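You operate a simulated robot arm through the tools that you are given. There is no shell and no other tool.

You are at the controls of a simulated robot arm. One attempt, no reset.

## Task
Test machine three's emergency stop in mid-run, then get it ready again.
Fine: count of four with the UP key, START, push the red stop in while it runs; it is only a test, so pull it out, press RESET once, then clear the count to 0 with DOWN.

The check looks at the end state, three seconds after you hand in, the way a careful person would. Anything else that was tipped, shoved, dropped, spilled or broken makes it a failure.

## Robot
A 7-joint arm with a two-finger parallel gripper, fixed in place. Base frame: the origin is at the foot of the arm, x ahead of it, y to its left, z up. Units: m, rad, N and s.
With the tool pointing down near the work surface it reaches from about 0.36 to 0.88 m from the base axis. Its first joint turns from -2.496 to 2.496 rad. Payload 3 kg.
The TCP is the grasp point between the finger pads, 0.03 m short of the fingertips. In the tool frame z runs along the fingers and y along their closing line. The gripper opens to 0.094 m. The fingers are 0.028 m wide and 0.01 m thick; the gripper's body (0.05 by 0.096 m) begins 0.055 m behind the TCP.
Orientation is that of the tool frame in the base frame, as a unit quaternion [x, y, z, w]. With the fingers straight down and closing along the base's y, the tool's x points along the base's -x, its y along +y and its z along -z.

## Interface
- The arm moves only by the tool nudge_tool. Its argument "series" is one flat list of numbers, 7 for each row, row after row: the shift along the base's x, y, z in m, then the turn, a rotation vector about the base's x, y, z in rad, then the opening in per cent of the stroke, from 0 (shut) to 100 (fully open). In form: [tx, ty, tz, rx, ry, rz, hand, tx, ty, tz, rx, ry, rz, hand, ...]. A call has 1 to 20 rows; each row is the pose to reach, as a shift and turn from the pose commanded when the call began. A row lasts 0.2 s, in which the tool goes at most 0.05 m and 0.15 rad; a call with a longer step from one row to the next is refused whole, and so is a gripper value outside its range. A pose out of reach is approached as far as the arm can. The call stops where the force on the tool passes 90 N (or 10 N more than at its start, if that is more) or the arm is blocked; 0.2 s more then pass. The fingers move at their own pace (about 0.072 m/s each) and stop on an object; they squeeze with about 28 N. The grip force told is the motor's: it shows also when the fingers shut on nothing. Time passes only in rows, and 0.2 s behind the last, so rows that repeat a pose let the fingers close. The reply holds the time, the measured pose of the TCP, the force on the tool along the base axes, the opening and the grip force, in the units named above and with some noise, with the torque about the TCP (base axes, N m) and any sound that the robot's microphone picked up.
- Cameras (640 x 400 px; columns grow to the right, rows downward): "scene" is fixed at [0.0515, -0.6516, 1.5491]; the picture's right is [0.65, -0.76, 0.00], its down [-0.34, -0.29, -0.89] and it looks along [0.68, 0.58, -0.45] (base axes); focal length 344 px, centre (320, 200). "wrist" rides on the gripper at [0.076, 0.014, -0.102] in the tool frame; the picture's right is [-0.18, 0.98, 0.00], its down [-0.75, -0.14, -0.64] and it looks along [-0.63, -0.12, 0.77] (tool axes); focal length 243 px, centre (320, 200). There is no depth. A picture from a camera that has moved, and an enlarged one, comes with that camera's place and axes in the base frame and with its lens.
- snapshot(camera): a new picture of that camera. No time passes.
- inspect(camera, box): a new picture of the part [left, top, right, bottom] of that camera's present view, enlarged. No time passes.
- sign_off(): hands the job in; it is judged then, once.

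Places have to be worked out from the pictures, the camera data and where the tool is seen. Open the gripper and draw the arm clear of the work before you hand the job in, unless the task says otherwise.

The tools are called after "Call:" as name(argument=value, ...) on one line, values as JSON. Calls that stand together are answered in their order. nudge_tool: Moves the arm, as the interface text tells. Its arguments: {"type":"object","properties":{"series":{"type":"array"}},"required":["series"]} The other tools are called the same way: snapshot (camera) takes a picture; inspect (camera, box) takes an enlarged picture of a part of a camera's view; sign_off () hands the job in.

At the start:

```text
clock: 0.0
position: [0.5336, 0.229, 1.2875]
ee_rot: [0.0, 1.0, 0.0, 0.0]
force: [-0.9, 0.6, 0.3]
ft_torque: [0.0, 0.0, -0.01]
gripper_width: 0.0939
grip_force: 0.1
```

scene: 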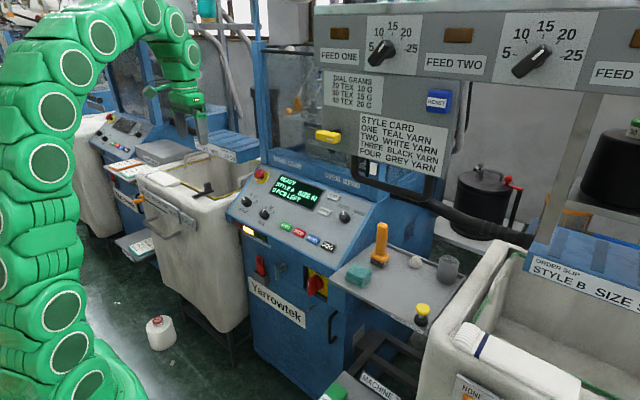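
wrist: 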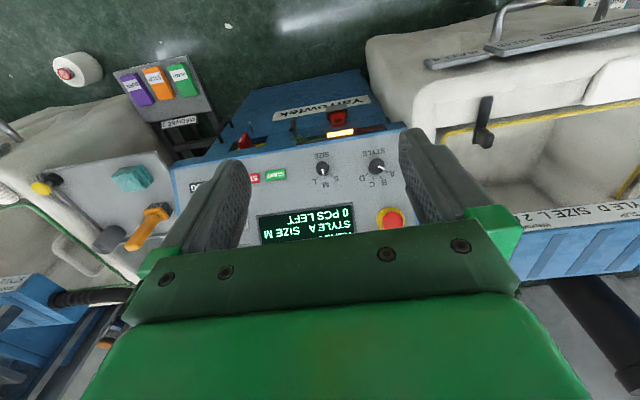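

The first pictures show a control panel with a display, dials, keys and a red stop button at the left. I'll look closer at the panel and its labels first.

Call:
inspect(camera="scene", box=[220, 140, 400, 252])

Call:
inspect(camera="scene", box=[220, 230, 420, 400])

Call:
inspect(camera="wrist", box=[160, 80, 480, 280])

Call:
inspect(camera="scene", box=[60, 90, 240, 270])

```text
3.56 times, centred on (310, 196) of scene
camera zoom: at [0.0515, -0.6516, 1.5491], right [0.65, -0.76, 0.0], down [-0.34, -0.29, -0.89], along [0.68, 0.58, -0.45], focal length 1223 px, centre (356, 214)
```

zoom: 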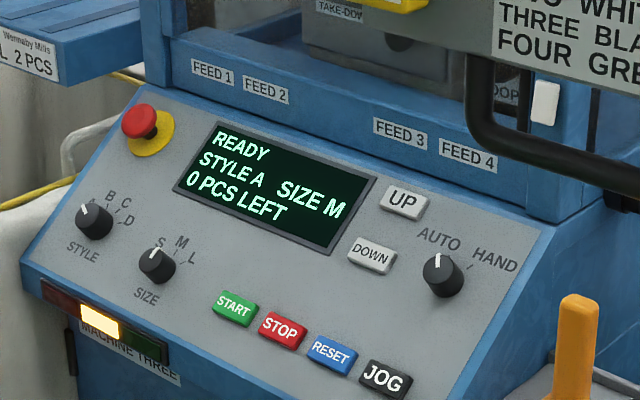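

```text
2.35 times, centred on (320, 315) of scene
camera zoom: at [0.0515, -0.6516, 1.5491], right [0.65, -0.76, 0.0], down [-0.34, -0.29, -0.89], along [0.68, 0.58, -0.45], focal length 809 px, centre (320, -71)
```

zoom: 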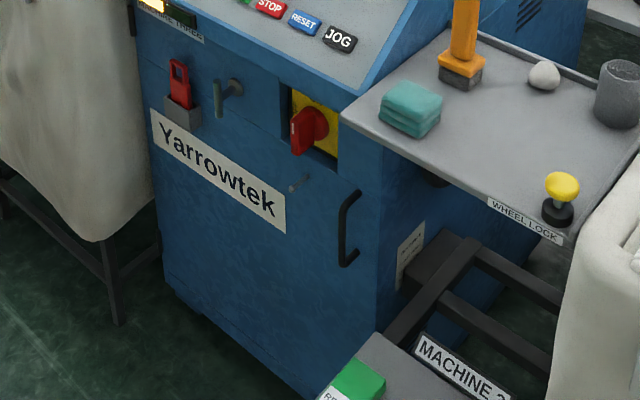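

```text
2.00 times, centred on (320, 180) of wrist
camera zoom: at [0.4571, 0.2444, 1.3914], right [0.18, 0.98, 0.0], down [0.75, -0.14, 0.64], along [0.63, -0.12, -0.77], focal length 485 px, centre (320, 240)
```

zoom: 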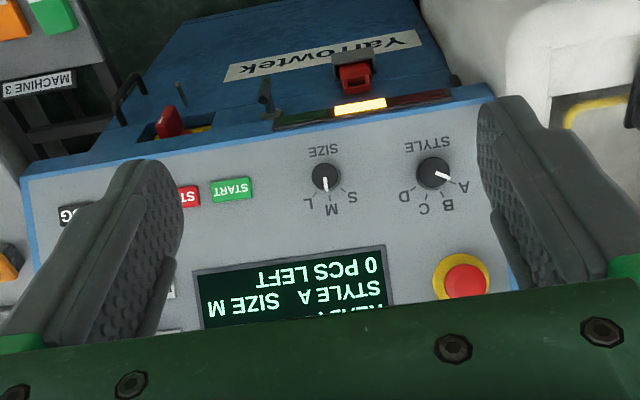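

```text
2.22 times, centred on (150, 180) of scene
camera zoom: at [0.0515, -0.6516, 1.5491], right [0.65, -0.76, 0.0], down [-0.34, -0.29, -0.89], along [0.68, 0.58, -0.45], focal length 764 px, centre (698, 244)
```

zoom: 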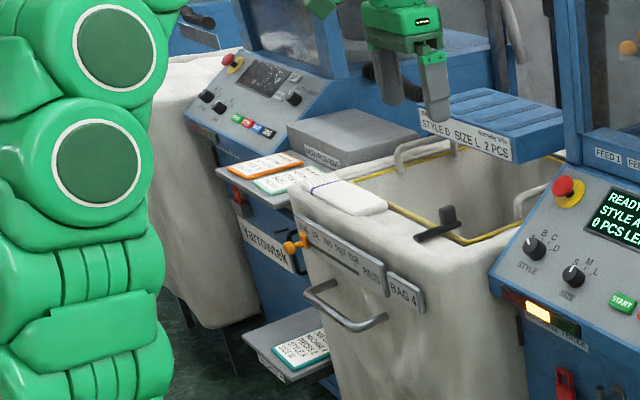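

The panel is machine three: it reads READY, 0 PCS LEFT, with its amber lamp lit. From the two views I put START near (0.74, 0.09, 0.94), UP near (0.856, -0.024, 1.05) and the red stop near (0.836, 0.325, 1.036), on a slope of about 42°. I'll move to a hover clear of the panel, tilted to face it, for a better look.

Call:
nudge_tool(series=[0.01, -0.025, -0.01, 0, -0.09, 0, 100, 0.02, -0.05, -0.02, 0, -0.18, 0, 100, 0.03, -0.075, -0.03, 0, -0.27, 0, 100, 0.04, -0.1, -0.04, 0, -0.36, 0, 100, 0.05, -0.125, -0.05, 0, -0.45, 0, 100, 0.06, -0.15, -0.06, 0, -0.54, 0, 100, 0.07, -0.165, -0.07, 0, -0.63, 0, 100, 0.08, -0.179, -0.08, 0, -0.73, 0, 100])

```text
clock: 1.8
position: [0.6137, 0.0512, 1.2079]
ee_rot: [0.0, 0.934, -0.001, 0.358]
force: [0.3, 0.6, -0.4]
ft_torque: [0.01, 0.01, -0.03]
gripper_width: 0.094
grip_force: 0.0
```

The arm reached the hover at (0.614, 0.051, 1.208), tilted 0.73 rad. I'll take pictures from both cameras.

Call:
snapshot(camera="wrist")

Call:
snapshot(camera="scene")

```text
taken
camera wrist: at [0.4876, 0.065, 1.2341], right [0.14, 0.98, 0.12], down [0.13, -0.14, 0.98], along [0.98, -0.12, -0.15], focal length 243 px, centre (320, 200)
```

wrist: 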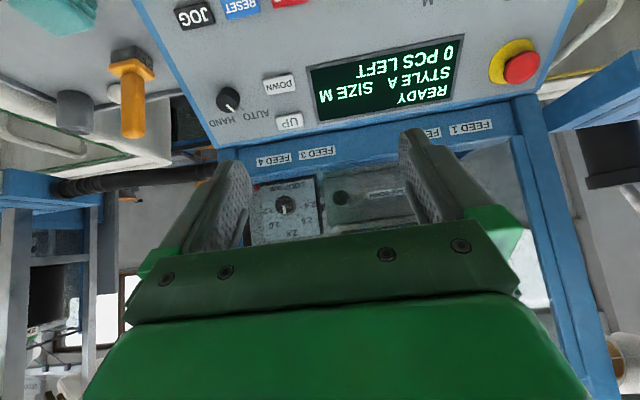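

```text
taken
```

scene: 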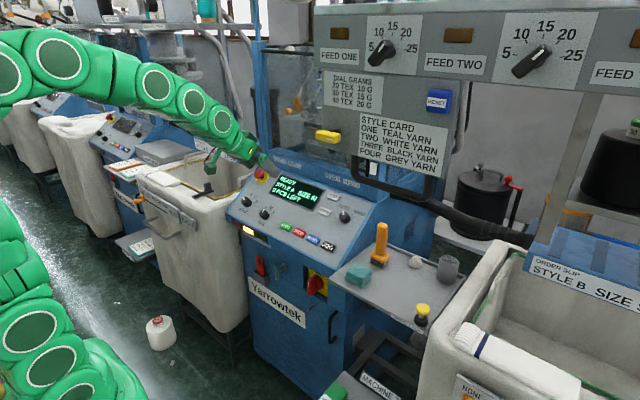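

The tool is facing the panel, with the keys in view above the fingers; the frame and FEED labels sit just behind the panel's upper edge. I'll close the fingers for pressing and look for anything overhanging near UP and DOWN.

Call:
nudge_tool(series=[0, 0, 0, 0, 0, 0, 0, 0, -0.03, 0, 0, 0, 0, 0, 0, -0.06, 0, 0, 0, 0, 0, 0, -0.07, 0, 0, 0, 0, 0])

Call:
snapshot(camera="wrist")

Call:
inspect(camera="scene", box=[200, 60, 480, 235])

```text
clock: 2.8
position: [0.6118, -0.0177, 1.2082]
ee_rot: [0.001, 0.934, 0.0, 0.356]
force: [0.0, -0.6, -0.1]
ft_torque: [-0.01, 0.02, 0.03]
gripper_width: 0.0
grip_force: 28.3
```

```text
taken
camera wrist: at [0.4867, -0.004, 1.2343], right [0.14, 0.98, 0.12], down [0.13, -0.14, 0.98], along [0.98, -0.12, -0.15], focal length 243 px, centre (320, 200)
```

wrist: 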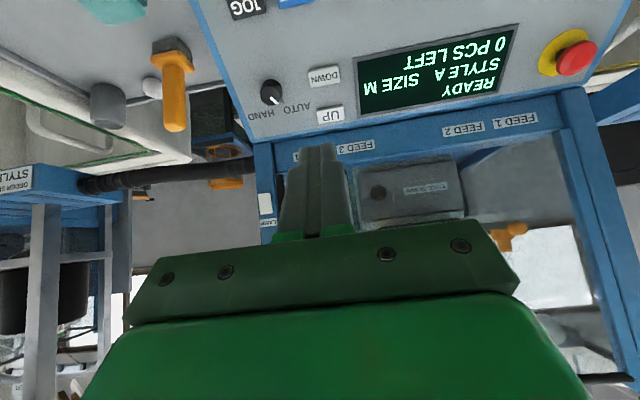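

```text
2.29 times, centred on (340, 148) of scene
camera zoom: at [0.0515, -0.6516, 1.5491], right [0.65, -0.76, 0.0], down [-0.34, -0.29, -0.89], along [0.68, 0.58, -0.45], focal length 786 px, centre (274, 320)
```

zoom: 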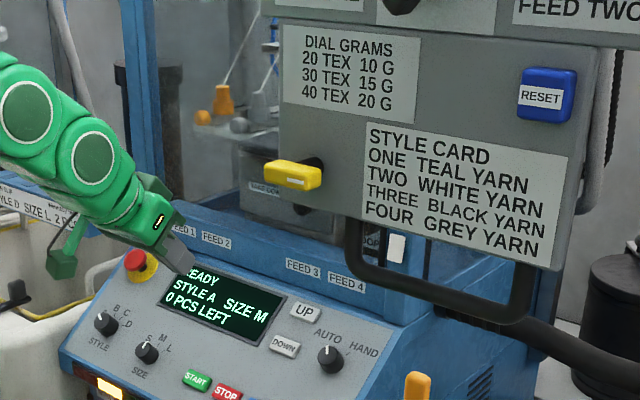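

The plate carrying the STYLE CARD and another blue RESET overhangs the panel somewhere. I need its position before going near UP, so I'll zoom into the wrist view at the left side and at the keys.

Call:
inspect(camera="wrist", box=[0, 130, 320, 330])

Call:
inspect(camera="wrist", box=[200, 0, 640, 200])

Call:
inspect(camera="scene", box=[300, 0, 640, 220])

```text
2.00 times, centred on (160, 230) of wrist
camera zoom: at [0.4867, -0.004, 1.2343], right [0.14, 0.98, 0.12], down [0.13, -0.14, 0.98], along [0.98, -0.12, -0.15], focal length 485 px, centre (640, 140)
```

zoom: 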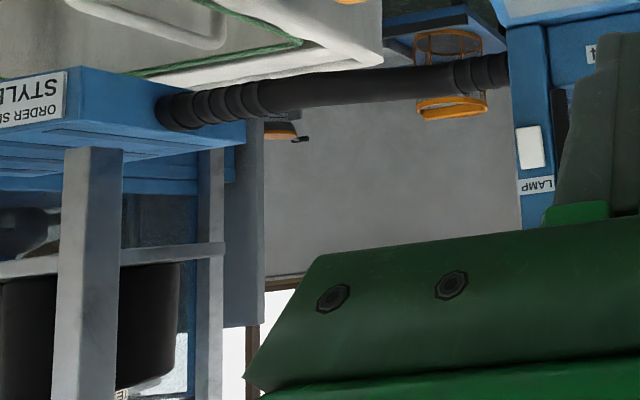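

```text
1.45 times, centred on (420, 100) of wrist
camera zoom: at [0.4867, -0.004, 1.2343], right [0.14, 0.98, 0.12], down [0.13, -0.14, 0.98], along [0.98, -0.12, -0.15], focal length 353 px, centre (174, 346)
```

zoom: 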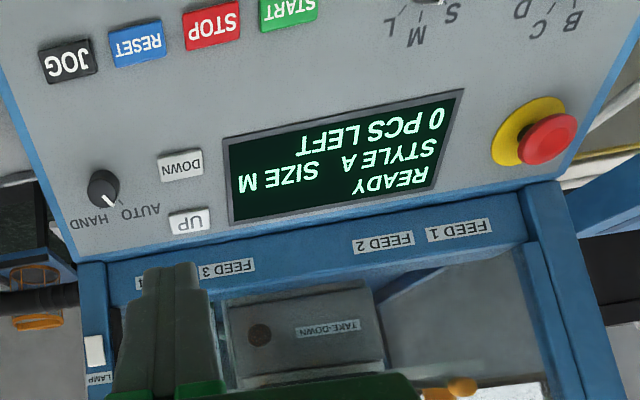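

```text
1.82 times, centred on (470, 110) of scene
camera zoom: at [0.0515, -0.6516, 1.5491], right [0.65, -0.76, 0.0], down [-0.34, -0.29, -0.89], along [0.68, 0.58, -0.45], focal length 625 px, centre (47, 364)
```

zoom: 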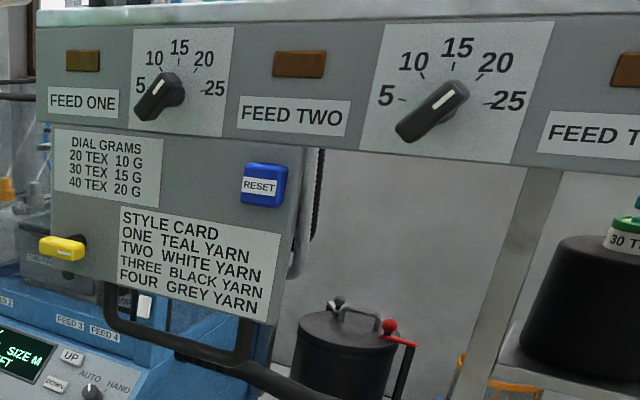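

The wrist view shows no plate, so it's likely nearer than the machine, to the right of the arm. I'll yaw the tool by -0.6 rad on the spot to look that way.

Call:
nudge_tool(series=[0, 0.02, 0, 0, 0, -0.12, 0, 0, 0.04, 0, 0, 0, -0.24, 0, 0, 0.05, 0, 0, 0, -0.36, 0, 0, 0.06, 0, 0, 0, -0.48, 0, 0, 0.07, 0, 0, 0, -0.6, 0])

Call:
snapshot(camera="wrist")

Call:
snapshot(camera="scene")

```text
clock: 4.0
position: [0.6131, 0.0496, 1.2079]
ee_rot: [0.277, 0.892, -0.107, 0.341]
force: [0.5, 0.2, 0.0]
ft_torque: [0.02, -0.01, 0.0]
gripper_width: 0.0
grip_force: 28.1
```

```text
taken
camera wrist: at [0.5172, 0.1333, 1.2345], right [0.67, 0.73, 0.12], down [0.03, -0.19, 0.98], along [0.74, -0.65, -0.15], focal length 243 px, centre (320, 200)
```

wrist: 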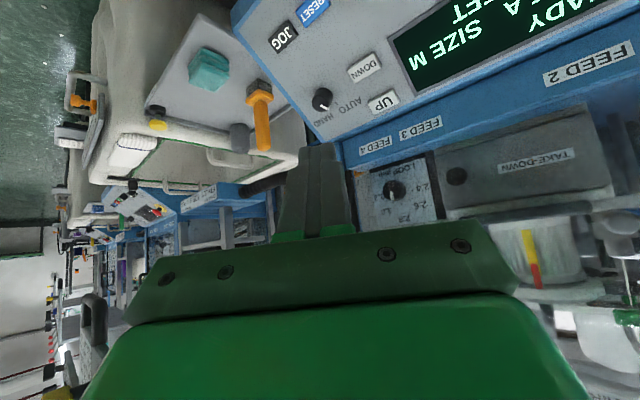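

```text
taken
```

scene: 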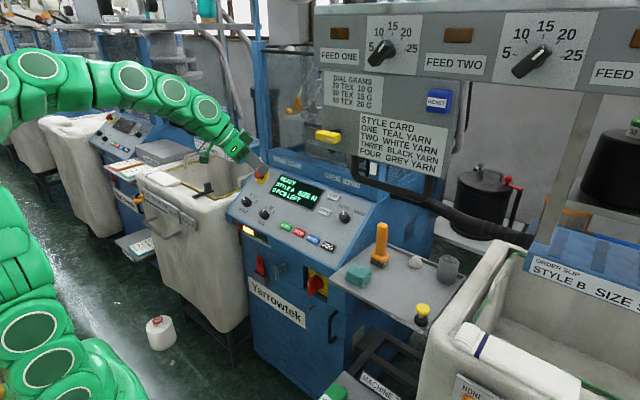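

The handle and plate show edge-on at the far left, so the plate is at about x=0.57, y<-0.19, z>1.28. That leaves the work area clear if I keep the arm at y>-0.1. I'll undo the yaw and move closer to the panel, refining the tilt to about 37°.

Call:
nudge_tool(series=[0.0, -0.01, 0, 0, 0, 0.12, 0, 0.0, -0.02, 0, 0, 0, 0.24, 0, 0.0, -0.03, 0, 0, 0, 0.36, 0, 0.0, -0.04, 0, 0, 0, 0.48, 0, 0.02, -0.05, -0.02, 0, 0, 0.6, 0, 0.05, -0.063, -0.04, 0, 0, 0.6, 0, 0.08, -0.063, -0.07, 0, 0, 0.6, 0])

Call:
nudge_tool(series=[0.02, 0, -0.02, 0, 0.04, 0, 0, 0.04, 0, -0.04, 0, 0.08, 0, 0])

Call:
snapshot(camera="wrist")

Call:
inspect(camera="scene", box=[220, 130, 400, 252])

```text
clock: 5.6
position: [0.6932, -0.013, 1.1373]
ee_rot: [-0.001, 0.934, 0.001, 0.357]
force: [0.2, 0.0, 0.1]
ft_torque: [-0.03, 0.0, -0.01]
gripper_width: 0.0
grip_force: 28.1
```

```text
clock: 6.2
position: [0.7341, -0.012, 1.1005]
ee_rot: [0.0, 0.947, 0.0, 0.32]
force: [-0.5, 0.1, 0.6]
ft_torque: [-0.03, 0.01, 0.01]
gripper_width: 0.0
grip_force: 28.2
```

```text
taken
camera wrist: at [0.6106, 0.0023, 1.1355], right [0.15, 0.98, 0.11], down [0.21, -0.14, 0.97], along [0.97, -0.12, -0.23], focal length 243 px, centre (320, 200)
```

wrist: 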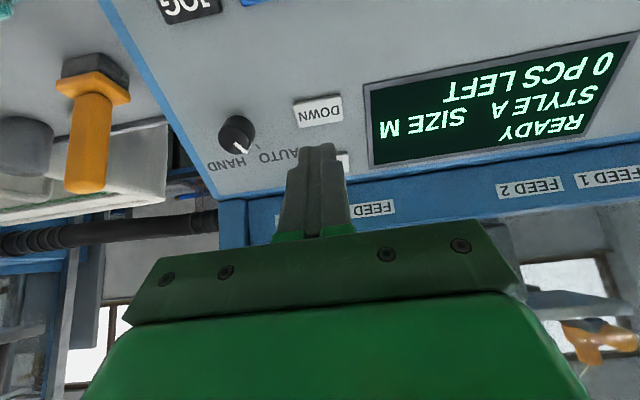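

```text
3.28 times, centred on (310, 191) of scene
camera zoom: at [0.0515, -0.6516, 1.5491], right [0.65, -0.76, 0.0], down [-0.34, -0.29, -0.89], along [0.68, 0.58, -0.45], focal length 1128 px, centre (353, 230)
```

zoom: 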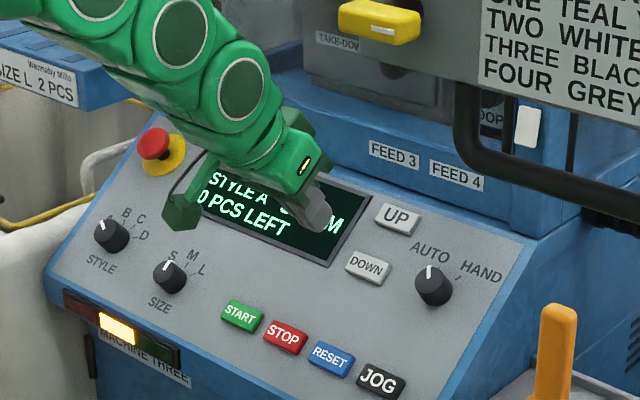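

The tip appears in the scene about where I predicted, within a few pixels, so the camera model holds. I put DOWN at about (0.821, -0.015, 0.997) and UP at about (0.870, -0.014, 1.034), on a 37° slope. I'll move to hover with the tip 3 cm above UP and check the alignment.

Call:
nudge_tool(series=[0.033, -0.001, -0.006, 0, 0, 0, 0, 0.066, -0.002, -0.012, 0, 0, 0, 0, 0.0995, -0.002, -0.019, 0, 0, 0, 0])

Call:
snapshot(camera="wrist")

Call:
inspect(camera="scene", box=[260, 140, 400, 240])

```text
clock: 7.0
position: [0.8345, -0.0154, 1.0811]
ee_rot: [0.0, 0.948, 0.0, 0.32]
force: [-0.5, 0.7, 0.6]
ft_torque: [-0.02, 0.02, -0.03]
gripper_width: 0.0001
grip_force: 27.9
```

```text
taken
camera wrist: at [0.7112, 0.0007, 1.1162], right [0.15, 0.98, 0.11], down [0.21, -0.14, 0.97], along [0.97, -0.12, -0.23], focal length 243 px, centre (320, 200)
```

wrist: 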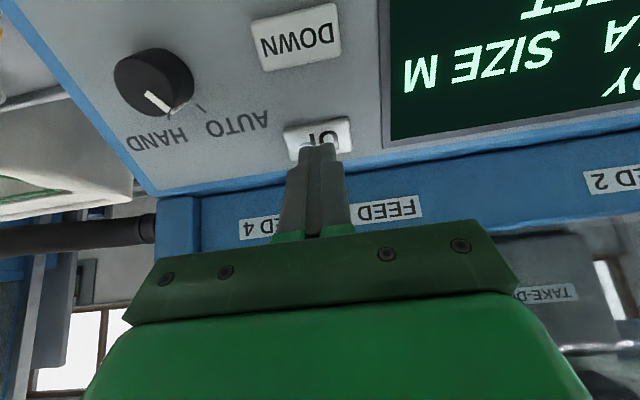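

```text
4.00 times, centred on (330, 190) of scene
camera zoom: at [0.0515, -0.6516, 1.5491], right [0.65, -0.76, 0.0], down [-0.34, -0.29, -0.89], along [0.68, 0.58, -0.45], focal length 1376 px, centre (280, 240)
```

zoom: 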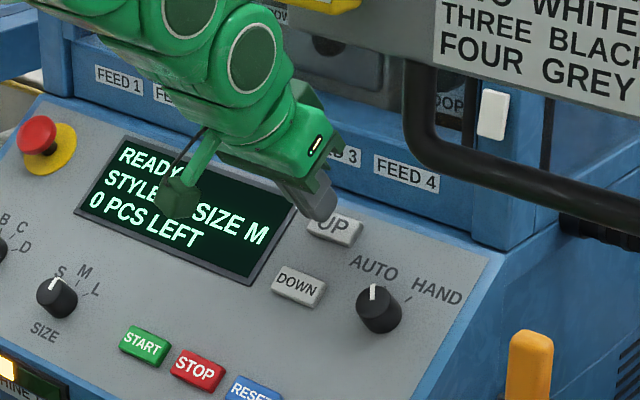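

The tip lines up with the centre of UP in the wrist view, at about (318, 138). I'll advance along the tool axis in small steps to find contact, then check force and display.

Call:
nudge_tool(series=[0.0073, 0.001, -0.0095, 0, 0, 0, 0, 0.0133, 0.001, -0.0175, 0, 0, 0, 0])

Call:
inspect(camera="scene", box=[260, 140, 400, 240])

Call:
inspect(camera="wrist", box=[220, 60, 420, 185])

```text
clock: 7.6
position: [0.8471, -0.0133, 1.0625]
ee_rot: [0.0, 0.947, 0.0, 0.32]
force: [-1.9, -1.1, 1.5]
ft_torque: [-0.01, -0.03, -0.01]
gripper_width: 0.0001
grip_force: 28.1
heard: click
```

```text
4.00 times, centred on (330, 190) of scene
camera zoom: at [0.0515, -0.6516, 1.5491], right [0.65, -0.76, 0.0], down [-0.34, -0.29, -0.89], along [0.68, 0.58, -0.45], focal length 1376 px, centre (280, 240)
```

zoom: 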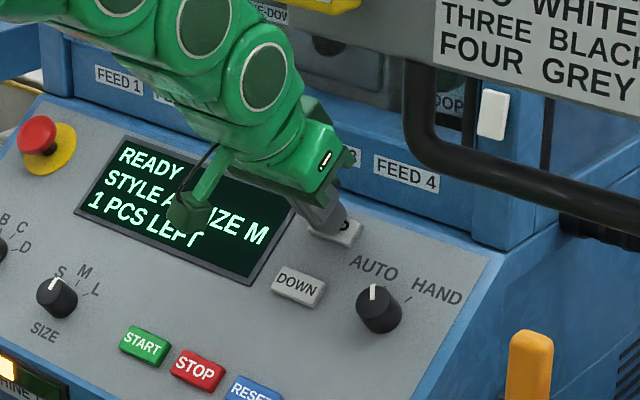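

```text
3.20 times, centred on (320, 122) of wrist
camera zoom: at [0.7239, 0.0011, 1.0992], right [0.15, 0.98, 0.11], down [0.21, -0.14, 0.97], along [0.97, -0.12, -0.23], focal length 776 px, centre (320, 448)
```

zoom: 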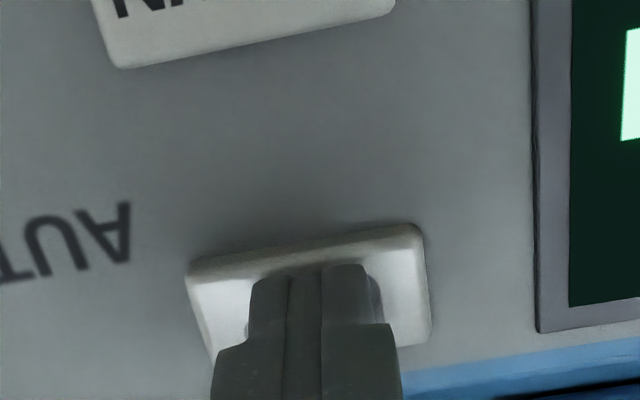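

I heard a click, and the display now shows 1 PCS LEFT with about 2.4 N on the key. I'll retract 15 mm and press once more, then back off and check that it counts to 2.

Call:
nudge_tool(series=[-0.0091, 0, 0.0119, 0, 0, 0, 0, -0.0091, 0, 0.0119, 0, 0, 0, 0, 0, 0, 0, 0, 0, 0, 0, -0.0091, 0, 0.0119, 0, 0, 0, 0])

Call:
inspect(camera="scene", box=[260, 140, 400, 240])

```text
clock: 8.6
position: [0.8371, -0.0145, 1.0731]
ee_rot: [0.0, 0.948, 0.0, 0.319]
force: [-0.1, 0.3, -0.4]
ft_torque: [0.01, 0.0, -0.02]
gripper_width: 0.0
grip_force: 28.0
```

```text
4.00 times, centred on (330, 190) of scene
camera zoom: at [0.0515, -0.6516, 1.5491], right [0.65, -0.76, 0.0], down [-0.34, -0.29, -0.89], along [0.68, 0.58, -0.45], focal length 1376 px, centre (280, 240)
```

zoom: 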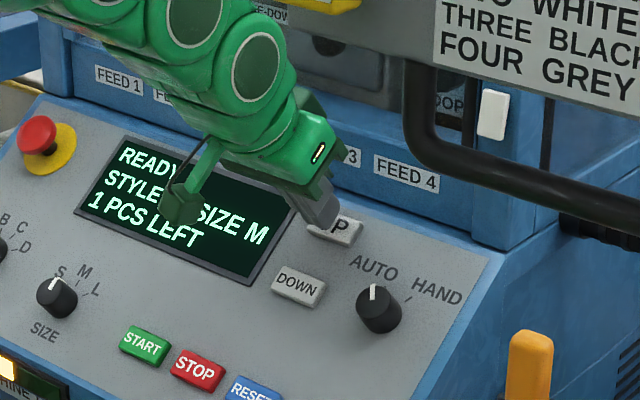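

No click this time: the short dip lagged and the display still shows 1. I'll press 1–2 mm deeper with a brief hold, then retract and read.

Call:
nudge_tool(series=[0.0091, 0, -0.0119, 0, 0, 0, 0, 0.0099, 0, -0.0131, 0, 0, 0, 0, 0, 0, 0, 0, 0, 0, 0, 0, 0, 0, 0, 0, 0, 0])

Call:
inspect(camera="scene", box=[260, 140, 400, 240])

```text
clock: 9.6
position: [0.8369, -0.0144, 1.0742]
ee_rot: [0.0, 0.948, 0.0, 0.319]
force: [-0.1, 0.5, 0.0]
ft_torque: [-0.03, 0.04, 0.0]
gripper_width: 0.0
grip_force: 27.7
heard: click
```

```text
4.00 times, centred on (330, 190) of scene
camera zoom: at [0.0515, -0.6516, 1.5491], right [0.65, -0.76, 0.0], down [-0.34, -0.29, -0.89], along [0.68, 0.58, -0.45], focal length 1376 px, centre (280, 240)
```

zoom: 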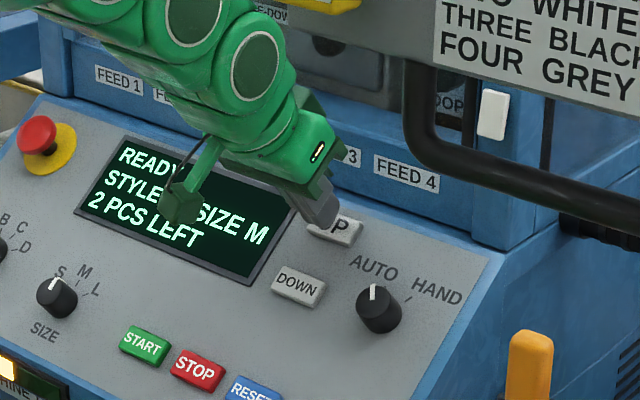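

That press clicked and the count shows 2. I'll repeat the same press once.

Call:
nudge_tool(series=[0.0091, 0, -0.0119, 0, 0, 0, 0, 0.0099, 0, -0.0131, 0, 0, 0, 0, 0, 0, 0, 0, 0, 0, 0, 0, 0, 0, 0, 0, 0, 0])

Call:
inspect(camera="scene", box=[260, 140, 400, 240])

```text
clock: 10.6
position: [0.8363, -0.0139, 1.0728]
ee_rot: [0.001, 0.948, -0.001, 0.319]
force: [-0.2, -0.4, -0.6]
ft_torque: [0.0, 0.04, -0.03]
gripper_width: 0.0002
grip_force: 28.1
heard: click
```

```text
4.00 times, centred on (330, 190) of scene
camera zoom: at [0.0515, -0.6516, 1.5491], right [0.65, -0.76, 0.0], down [-0.34, -0.29, -0.89], along [0.68, 0.58, -0.45], focal length 1376 px, centre (280, 240)
```

zoom: 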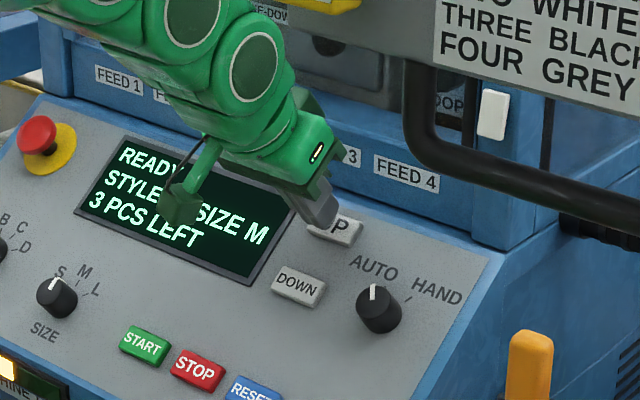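

The count is 3. One more identical press should make 4.

Call:
nudge_tool(series=[0.0091, 0, -0.0119, 0, 0, 0, 0, 0.0099, 0, -0.0131, 0, 0, 0, 0, 0, 0, 0, 0, 0, 0, 0, 0, 0, 0, 0, 0, 0, 0])

Call:
inspect(camera="scene", box=[260, 140, 400, 240])

```text
clock: 11.6
position: [0.8387, -0.0141, 1.0735]
ee_rot: [0.0, 0.948, 0.0, 0.319]
force: [0.0, 0.3, 0.7]
ft_torque: [0.04, -0.01, 0.01]
gripper_width: 0.0002
grip_force: 27.7
heard: click
```

```text
4.00 times, centred on (330, 190) of scene
camera zoom: at [0.0515, -0.6516, 1.5491], right [0.65, -0.76, 0.0], down [-0.34, -0.29, -0.89], along [0.68, 0.58, -0.45], focal length 1376 px, centre (280, 240)
```

zoom: 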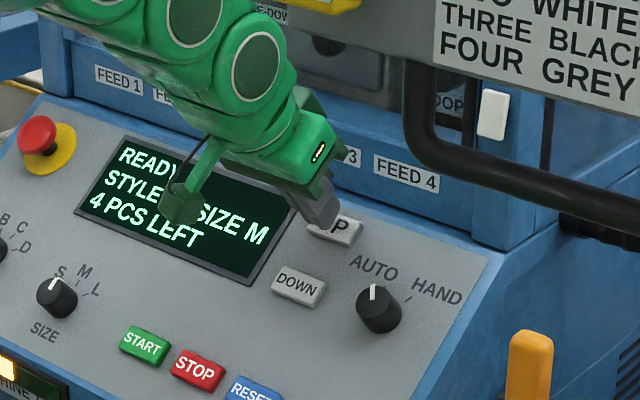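

The count is now 4. I'll retract along the panel normal and travel to hover about 5 cm above START, estimated at tip (0.740, 0.089, 0.940) when pressed.

Call:
nudge_tool(series=[-0.0303, 0, 0.0398, 0, 0, 0, 0, -0.0535, 0.0206, 0.018, 0, 0, 0, 0, -0.0767, 0.0412, -0.0038, 0, 0, 0, 0, -0.0999, 0.0618, -0.0256, 0, 0, 0, 0, -0.1231, 0.0824, -0.0474, 0, 0, 0, 0, -0.1463, 0.103, -0.0692, 0, 0, 0, 0, -0.1463, 0.103, -0.0692, 0, 0, 0, 0])

Call:
snapshot(camera="wrist")

Call:
inspect(camera="scene", box=[220, 140, 380, 260])

```text
clock: 13.2
position: [0.6903, 0.0881, 1.0066]
ee_rot: [0.001, 0.947, -0.001, 0.32]
force: [-0.4, -0.1, -0.4]
ft_torque: [0.01, 0.0, 0.01]
gripper_width: 0.0002
grip_force: 28.2
```

```text
taken
camera wrist: at [0.5674, 0.1031, 1.0414], right [0.15, 0.98, 0.11], down [0.21, -0.14, 0.97], along [0.97, -0.12, -0.23], focal length 243 px, centre (320, 200)
```

wrist: 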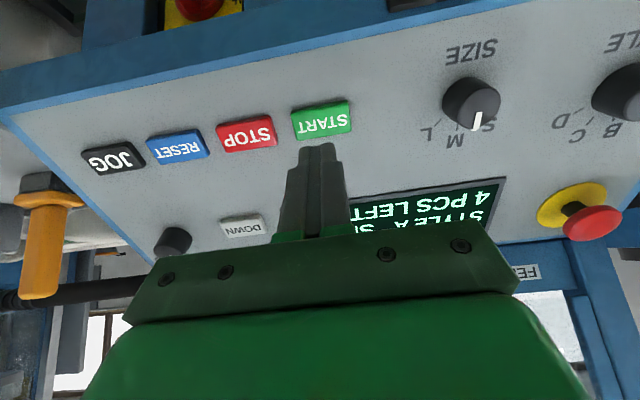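

```text
3.33 times, centred on (300, 200) of scene
camera zoom: at [0.0515, -0.6516, 1.5491], right [0.65, -0.76, 0.0], down [-0.34, -0.29, -0.89], along [0.68, 0.58, -0.45], focal length 1146 px, centre (387, 200)
```

zoom: 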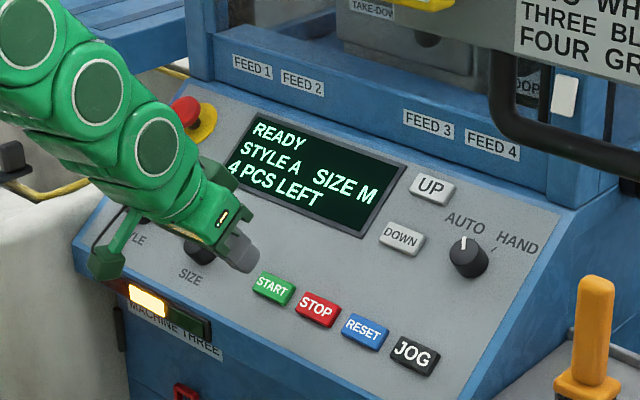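

The START key sits about 5 mm downslope of my aim, so I'll correct for that. Before starting the run, I'll go to the red stop first to fix its position, so the push can follow START quickly.

Call:
nudge_tool(series=[-0.018, 0.0, 0.024, 0, 0, 0, 0, 0.0, 0.038, 0.038, 0, 0, 0, 0, 0.022, 0.078, 0.05, 0, 0, 0, 0, 0.044, 0.118, 0.061, 0, 0, 0, 0, 0.065, 0.16, 0.072, 0, 0, 0, 0, 0.085, 0.203, 0.083, 0, 0, 0, 0, 0.1035, 0.245, 0.0939, 0, 0, 0, 0, 0.1035, 0.245, 0.0939, 0, 0, 0, 0])

Call:
snapshot(camera="wrist")

Call:
inspect(camera="scene", box=[180, 120, 340, 240])

```text
clock: 15.0
position: [0.7957, 0.336, 1.0973]
ee_rot: [0.0, 0.947, -0.001, 0.32]
force: [-0.4, 0.9, -0.3]
ft_torque: [0.01, 0.01, -0.03]
gripper_width: 0.0
grip_force: 27.6
```

```text
taken
camera wrist: at [0.6718, 0.35, 1.1337], right [0.15, 0.98, 0.11], down [0.21, -0.14, 0.97], along [0.97, -0.12, -0.23], focal length 243 px, centre (320, 200)
```

wrist: 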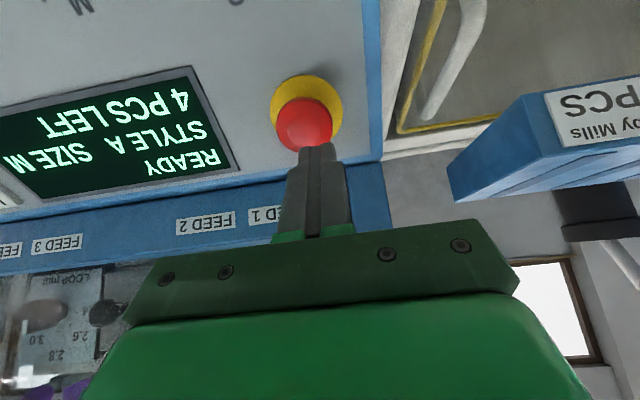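

```text
3.33 times, centred on (260, 180) of scene
camera zoom: at [0.0515, -0.6516, 1.5491], right [0.65, -0.76, 0.0], down [-0.34, -0.29, -0.89], along [0.68, 0.58, -0.45], focal length 1146 px, centre (520, 267)
```

zoom: 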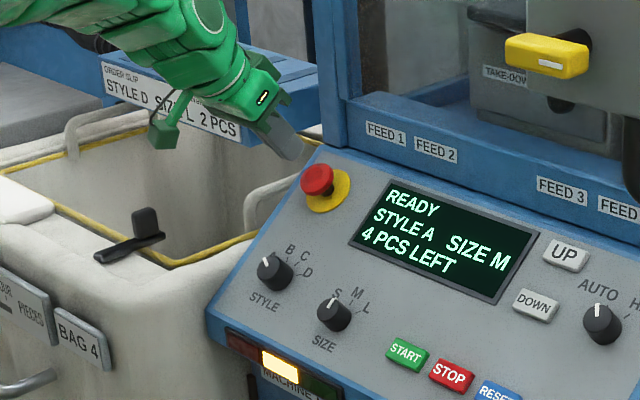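

The stop head is just left of the tip axis in the wrist view. I'll zoom in to measure its centre precisely.

Call:
inspect(camera="wrist", box=[240, 60, 400, 160])

Call:
inspect(camera="scene", box=[225, 145, 305, 195])

```text
4.00 times, centred on (320, 110) of wrist
camera zoom: at [0.6718, 0.35, 1.1337], right [0.15, 0.98, 0.11], down [0.21, -0.14, 0.97], along [0.97, -0.12, -0.23], focal length 970 px, centre (320, 560)
```

zoom: 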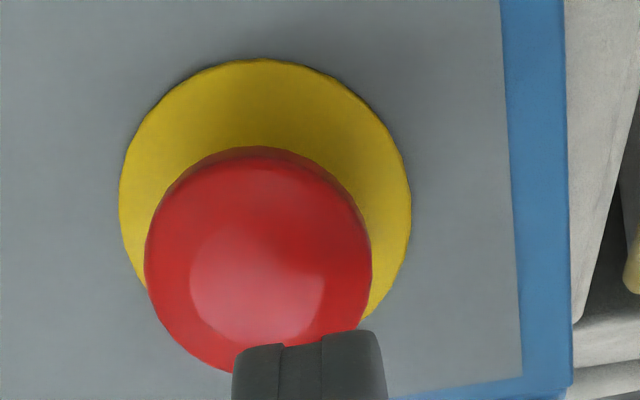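

```text
8.00 times, centred on (265, 170) of scene
camera zoom: at [0.0515, -0.6516, 1.5491], right [0.65, -0.76, 0.0], down [-0.34, -0.29, -0.89], along [0.68, 0.58, -0.45], focal length 2751 px, centre (760, 440)
```

zoom: 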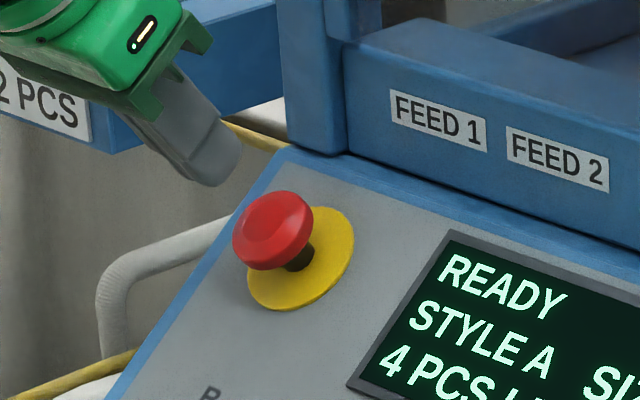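

The head centre is about 10 mm toward -y and 4 mm downslope from the tip axis; it's a roughly 44 mm mushroom on a stem, and I've noted the corrected push position. Now I'll return to hover above START with its own correction applied.

Call:
nudge_tool(series=[-0.0185, -0.04, -0.0039, 0, 0, 0, 0, -0.0385, -0.083, -0.0149, 0, 0, 0, 0, -0.0595, -0.125, -0.0259, 0, 0, 0, 0, -0.0815, -0.165, -0.0369, 0, 0, 0, 0, -0.1035, -0.205, -0.0539, 0, 0, 0, 0, -0.1155, -0.235, -0.0769, 0, 0, 0, 0, -0.1075, -0.243, -0.0969, 0, 0, 0, 0, -0.1075, -0.243, -0.0969, 0, 0, 0, 0])

Call:
inspect(camera="wrist", box=[240, 60, 400, 160])

Call:
inspect(camera="scene", box=[220, 160, 340, 250])

```text
clock: 16.8
position: [0.6852, 0.0933, 1.0008]
ee_rot: [0.0, 0.947, 0.0, 0.321]
force: [1.1, -1.0, 1.3]
ft_torque: [-0.01, -0.05, 0.0]
gripper_width: 0.0002
grip_force: 27.9
```

```text
4.00 times, centred on (320, 110) of wrist
camera zoom: at [0.5631, 0.1076, 1.0371], right [0.15, 0.98, 0.11], down [0.21, -0.14, 0.97], along [0.97, -0.12, -0.23], focal length 970 px, centre (320, 560)
```

zoom: 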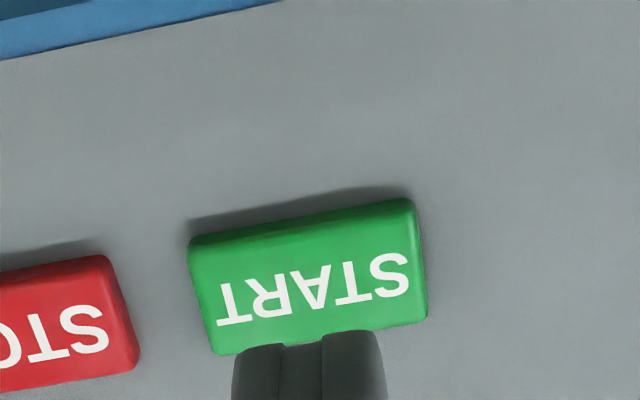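

```text
4.44 times, centred on (280, 205) of scene
camera zoom: at [0.0515, -0.6516, 1.5491], right [0.65, -0.76, 0.0], down [-0.34, -0.29, -0.89], along [0.68, 0.58, -0.45], focal length 1528 px, centre (498, 178)
```

zoom: 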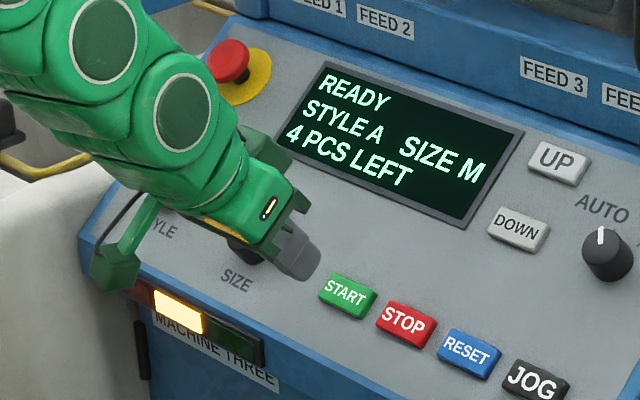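

The tip is lined up with START within a few millimetres, and the display reads READY, 4 PCS LEFT. I'll press START now, stopping at the expected depth and listening for the click.

Call:
nudge_tool(series=[0.0194, -0.001, -0.023, 0, 0, 0, 0, 0.0266, -0.001, -0.0325, 0, 0, 0, 0, 0.0303, -0.001, -0.0373, 0, 0, 0, 0, 0.0318, -0.001, -0.0393, 0, 0, 0, 0])

Call:
inspect(camera="scene", box=[220, 140, 380, 260])

```text
clock: 17.8
position: [0.7184, 0.0909, 0.9625]
ee_rot: [0.0, 0.948, 0.0, 0.319]
force: [-1.1, 0.4, 0.8]
ft_torque: [-0.01, -0.01, -0.04]
gripper_width: 0.0
grip_force: 28.3
```

```text
3.33 times, centred on (300, 200) of scene
camera zoom: at [0.0515, -0.6516, 1.5491], right [0.65, -0.76, 0.0], down [-0.34, -0.29, -0.89], along [0.68, 0.58, -0.45], focal length 1146 px, centre (387, 200)
```

zoom: 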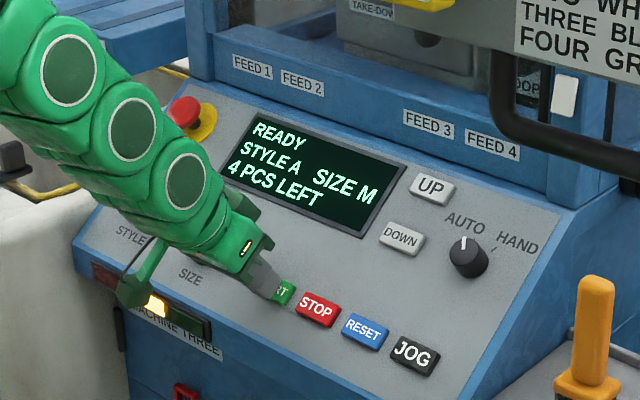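

There's light contact but no click yet. I'll go another 3 mm deeper in small steps.

Call:
nudge_tool(series=[0.001, 0, -0.0013, 0, 0, 0, 0, 0.002, 0, -0.0026, 0, 0, 0, 0])

Call:
inspect(camera="scene", box=[220, 140, 380, 260])

```text
clock: 18.4
position: [0.7222, 0.0916, 0.9588]
ee_rot: [0.0, 0.948, 0.0, 0.319]
force: [-7.3, 3.0, 4.1]
ft_torque: [0.01, 0.0, 0.04]
gripper_width: 0.0
grip_force: 27.7
heard: click
```

```text
3.33 times, centred on (300, 200) of scene
camera zoom: at [0.0515, -0.6516, 1.5491], right [0.65, -0.76, 0.0], down [-0.34, -0.29, -0.89], along [0.68, 0.58, -0.45], focal length 1146 px, centre (387, 200)
```

zoom: 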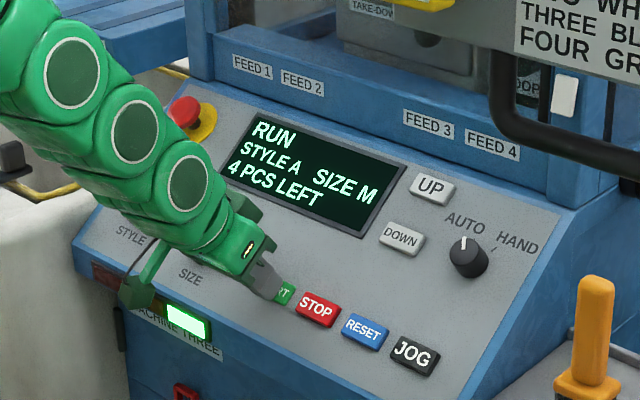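

The display reads RUN with the green lamp lit. I'll retract, travel over the panel to the red stop and begin pushing it in, all in one call.

Call:
nudge_tool(series=[-0.027, 0, 0.036, 0, 0, 0, 0, -0.0156, 0.039, 0.0589, 0, 0, 0, 0, -0.0017, 0.078, 0.0786, 0, 0, 0, 0, 0.0171, 0.117, 0.092, 0, 0, 0, 0, 0.0388, 0.156, 0.1014, 0, 0, 0, 0, 0.063, 0.195, 0.1076, 0, 0, 0, 0, 0.0853, 0.234, 0.1162, 0, 0, 0, 0, 0.0853, 0.234, 0.1162, 0, 0, 0, 0, 0.0938, 0.234, 0.1051, 0, 0, 0, 0, 0.0974, 0.234, 0.1003, 0, 0, 0, 0, 0.0998, 0.234, 0.0971, 0, 0, 0, 0, 0.1022, 0.234, 0.0939, 0, 0, 0, 0])

Call:
inspect(camera="scene", box=[200, 130, 360, 250])

Call:
snapshot(camera="wrist")

```text
clock: 20.6
position: [0.8149, 0.3241, 1.0645]
ee_rot: [0.001, 0.948, -0.001, 0.319]
force: [-41.3, -11.6, 21.7]
ft_torque: [-0.15, 0.04, -0.31]
gripper_width: 0.0
grip_force: 28.0
stopped in row 11: the force on the tool passed its limit at 108 N (the readings are from after the stop); the commanded pose is now the measured one
```

```text
3.33 times, centred on (280, 190) of scene
camera zoom: at [0.0515, -0.6516, 1.5491], right [0.65, -0.76, 0.0], down [-0.34, -0.29, -0.89], along [0.68, 0.58, -0.45], focal length 1146 px, centre (453, 233)
```

zoom: 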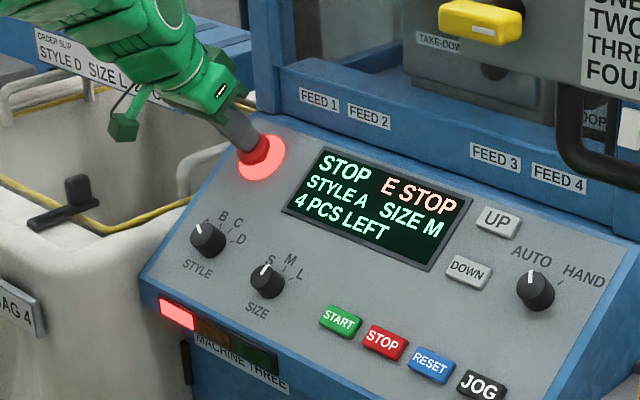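

```text
taken
camera wrist: at [0.6924, 0.3398, 1.1011], right [0.15, 0.98, 0.11], down [0.21, -0.14, 0.97], along [0.97, -0.12, -0.23], focal length 243 px, centre (320, 200)
```

wrist: 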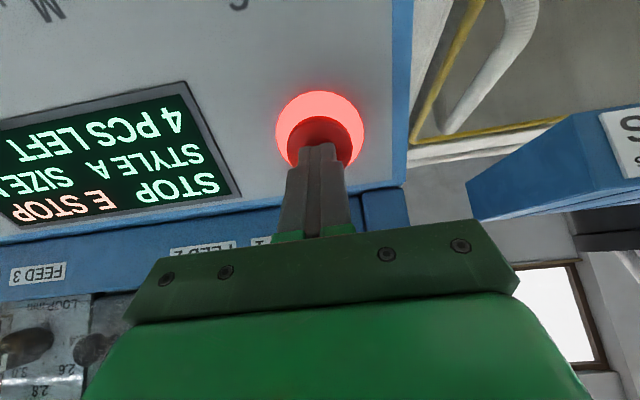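

The display shows STOP / E STOP with 4 PCS LEFT and the ring lit red, so the stop latched in mid-run. I'll back straight off the head, open the gripper and look at the centring for the pull.

Call:
nudge_tool(series=[-0.0212, 0, 0.0278, 0, 0, 0, 0, -0.0424, 0, 0.0557, 0, 0, 0, 50, -0.0424, 0, 0.0557, 0, 0, 0, 100, -0.0424, 0, 0.0557, 0, 0, 0, 100, -0.0424, 0, 0.0557, 0, 0, 0, 100])

Call:
inspect(camera="wrist", box=[200, 40, 440, 190])

Call:
inspect(camera="scene", box=[220, 140, 300, 200])

```text
clock: 21.8
position: [0.7714, 0.3259, 1.1177]
ee_rot: [0.0, 0.948, 0.0, 0.318]
force: [0.3, 0.4, 0.0]
ft_torque: [0.04, -0.01, 0.02]
gripper_width: 0.0941
grip_force: 0.0
```

```text
2.67 times, centred on (320, 115) of wrist
camera zoom: at [0.6494, 0.3407, 1.154], right [0.15, 0.98, 0.11], down [0.21, -0.14, 0.97], along [0.97, -0.12, -0.23], focal length 647 px, centre (320, 427)
```

zoom: 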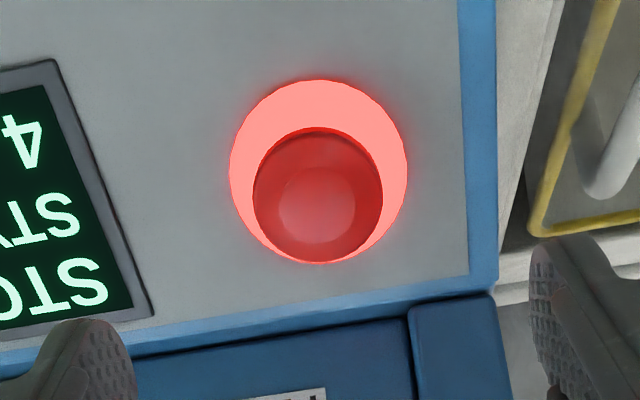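

```text
6.67 times, centred on (260, 170) of scene
camera zoom: at [0.0515, -0.6516, 1.5491], right [0.65, -0.76, 0.0], down [-0.34, -0.29, -0.89], along [0.68, 0.58, -0.45], focal length 2293 px, centre (720, 400)
```

zoom: 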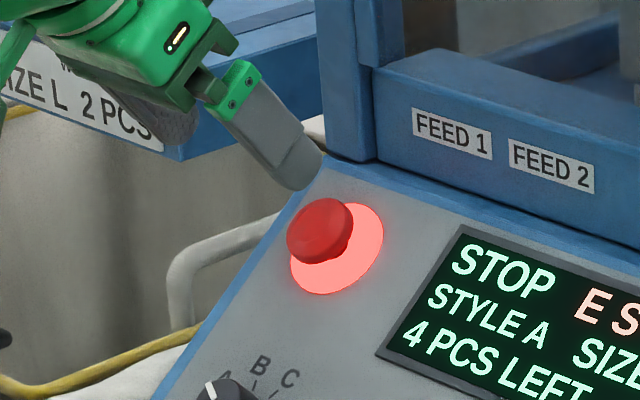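

The head is centred on the tool axis within about 1 mm, with its top about 20 mm above the ring. I'll lower the open fingers around it until the tips are about 12 mm below the top of the head.

Call:
nudge_tool(series=[0.0182, 0, -0.0239, 0, 0, 0, 100, 0.0364, 0, -0.0477, 0, 0, 0, 100, 0.0455, 0, -0.0597, 0, 0, 0, 100, 0.0494, 0, -0.0648, 0, 0, 0, 100])

Call:
inspect(camera="wrist", box=[200, 70, 440, 220])

Call:
inspect(camera="scene", box=[220, 140, 300, 200])

```text
clock: 22.8
position: [0.8242, 0.3231, 1.0537]
ee_rot: [0.0, 0.948, -0.001, 0.319]
force: [0.3, 0.2, 0.2]
ft_torque: [0.02, 0.01, 0.01]
gripper_width: 0.0941
grip_force: 0.0
```

```text
2.67 times, centred on (320, 145) of wrist
camera zoom: at [0.7004, 0.3386, 1.0897], right [0.15, 0.98, 0.11], down [0.21, -0.14, 0.97], along [0.97, -0.12, -0.23], focal length 647 px, centre (320, 347)
```

zoom: 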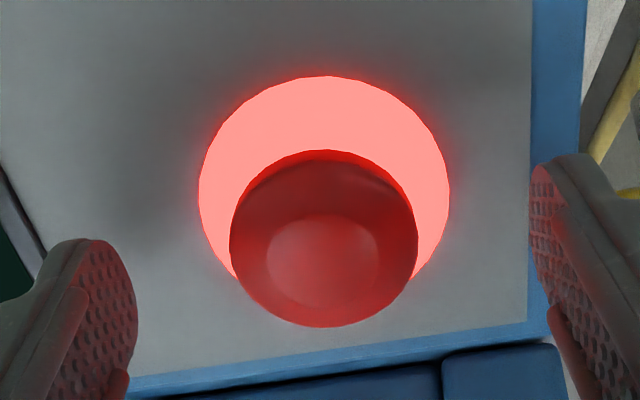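

```text
6.67 times, centred on (260, 170) of scene
camera zoom: at [0.0515, -0.6516, 1.5491], right [0.65, -0.76, 0.0], down [-0.34, -0.29, -0.89], along [0.68, 0.58, -0.45], focal length 2293 px, centre (720, 400)
```

zoom: 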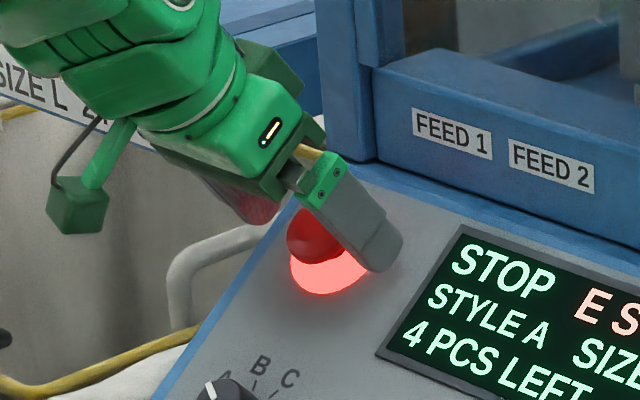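

The fingers straddle the head with no contact. I'll close on it and hold.

Call:
nudge_tool(series=[0, 0, 0, 0, 0, 0, 50, 0, 0, 0, 0, 0, 0, 30, 0, 0, 0, 0, 0, 0, 0, 0, 0, 0, 0, 0, 0, 0, 0, 0, 0, 0, 0, 0, 0])

Call:
inspect(camera="wrist", box=[200, 70, 440, 220])

Call:
inspect(camera="scene", box=[220, 140, 300, 200])

```text
clock: 24.0
position: [0.8237, 0.3251, 1.0547]
ee_rot: [0.0, 0.948, -0.001, 0.319]
force: [4.4, 15.6, -3.3]
ft_torque: [0.72, -0.01, 0.47]
gripper_width: 0.041
grip_force: 45.5
```

```text
2.67 times, centred on (320, 145) of wrist
camera zoom: at [0.7002, 0.3395, 1.09], right [0.15, 0.98, 0.11], down [0.21, -0.14, 0.97], along [0.97, -0.12, -0.23], focal length 647 px, centre (320, 347)
```

zoom: 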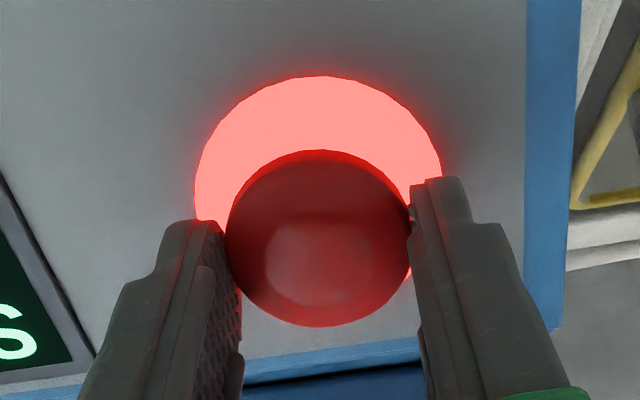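

```text
6.67 times, centred on (260, 170) of scene
camera zoom: at [0.0515, -0.6516, 1.5491], right [0.65, -0.76, 0.0], down [-0.34, -0.29, -0.89], along [0.68, 0.58, -0.45], focal length 2293 px, centre (720, 400)
```

zoom: 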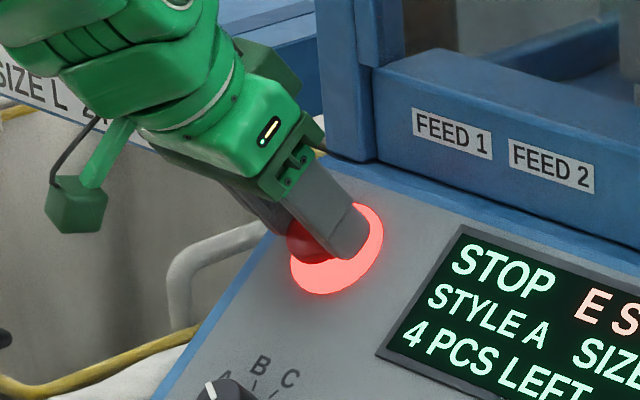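

The head is gripped at 41 mm opening with a firm hold. I'll pull straight out along the panel normal in small steps.

Call:
nudge_tool(series=[-0.0018, 0.0, 0.0024, 0, 0, 0, 0, -0.0036, 0.0, 0.0048, 0, 0, 0, 0, -0.0055, 0.0, 0.0072, 0, 0, 0, 0, -0.0061, 0.0, 0.008, 0, 0, 0, 0])

Call:
inspect(camera="scene", box=[200, 130, 360, 250])

Call:
inspect(camera="wrist", box=[200, 70, 440, 220])

```text
clock: 25.0
position: [0.8171, 0.326, 1.0612]
ee_rot: [0.0, 0.948, -0.001, 0.319]
force: [28.3, 11.9, -30.4]
ft_torque: [0.39, -0.21, 0.25]
gripper_width: 0.0418
grip_force: 45.2
```

```text
3.33 times, centred on (280, 190) of scene
camera zoom: at [0.0515, -0.6516, 1.5491], right [0.65, -0.76, 0.0], down [-0.34, -0.29, -0.89], along [0.68, 0.58, -0.45], focal length 1146 px, centre (453, 233)
```

zoom: 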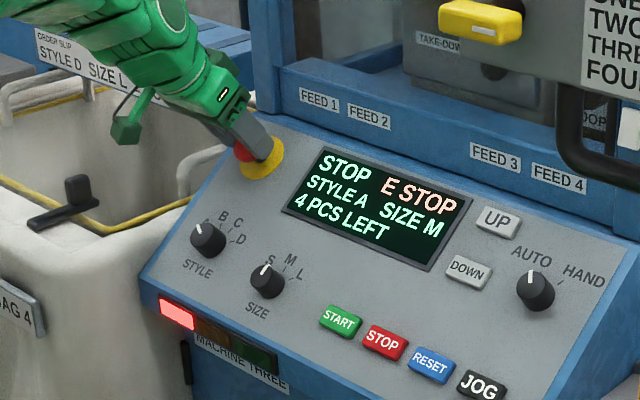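

```text
2.67 times, centred on (320, 145) of wrist
camera zoom: at [0.6947, 0.3398, 1.0969], right [0.15, 0.98, 0.11], down [0.21, -0.14, 0.97], along [0.97, -0.12, -0.23], focal length 647 px, centre (320, 347)
```

zoom: 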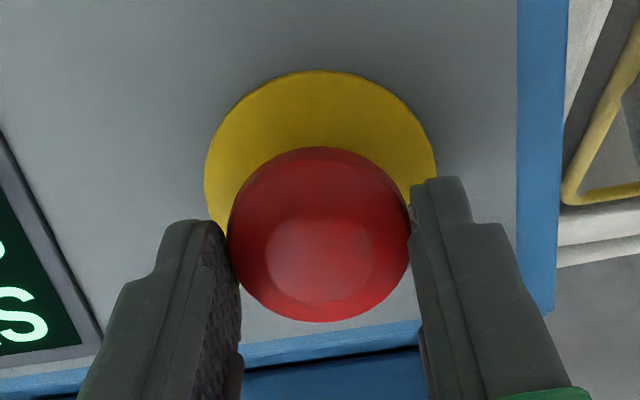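

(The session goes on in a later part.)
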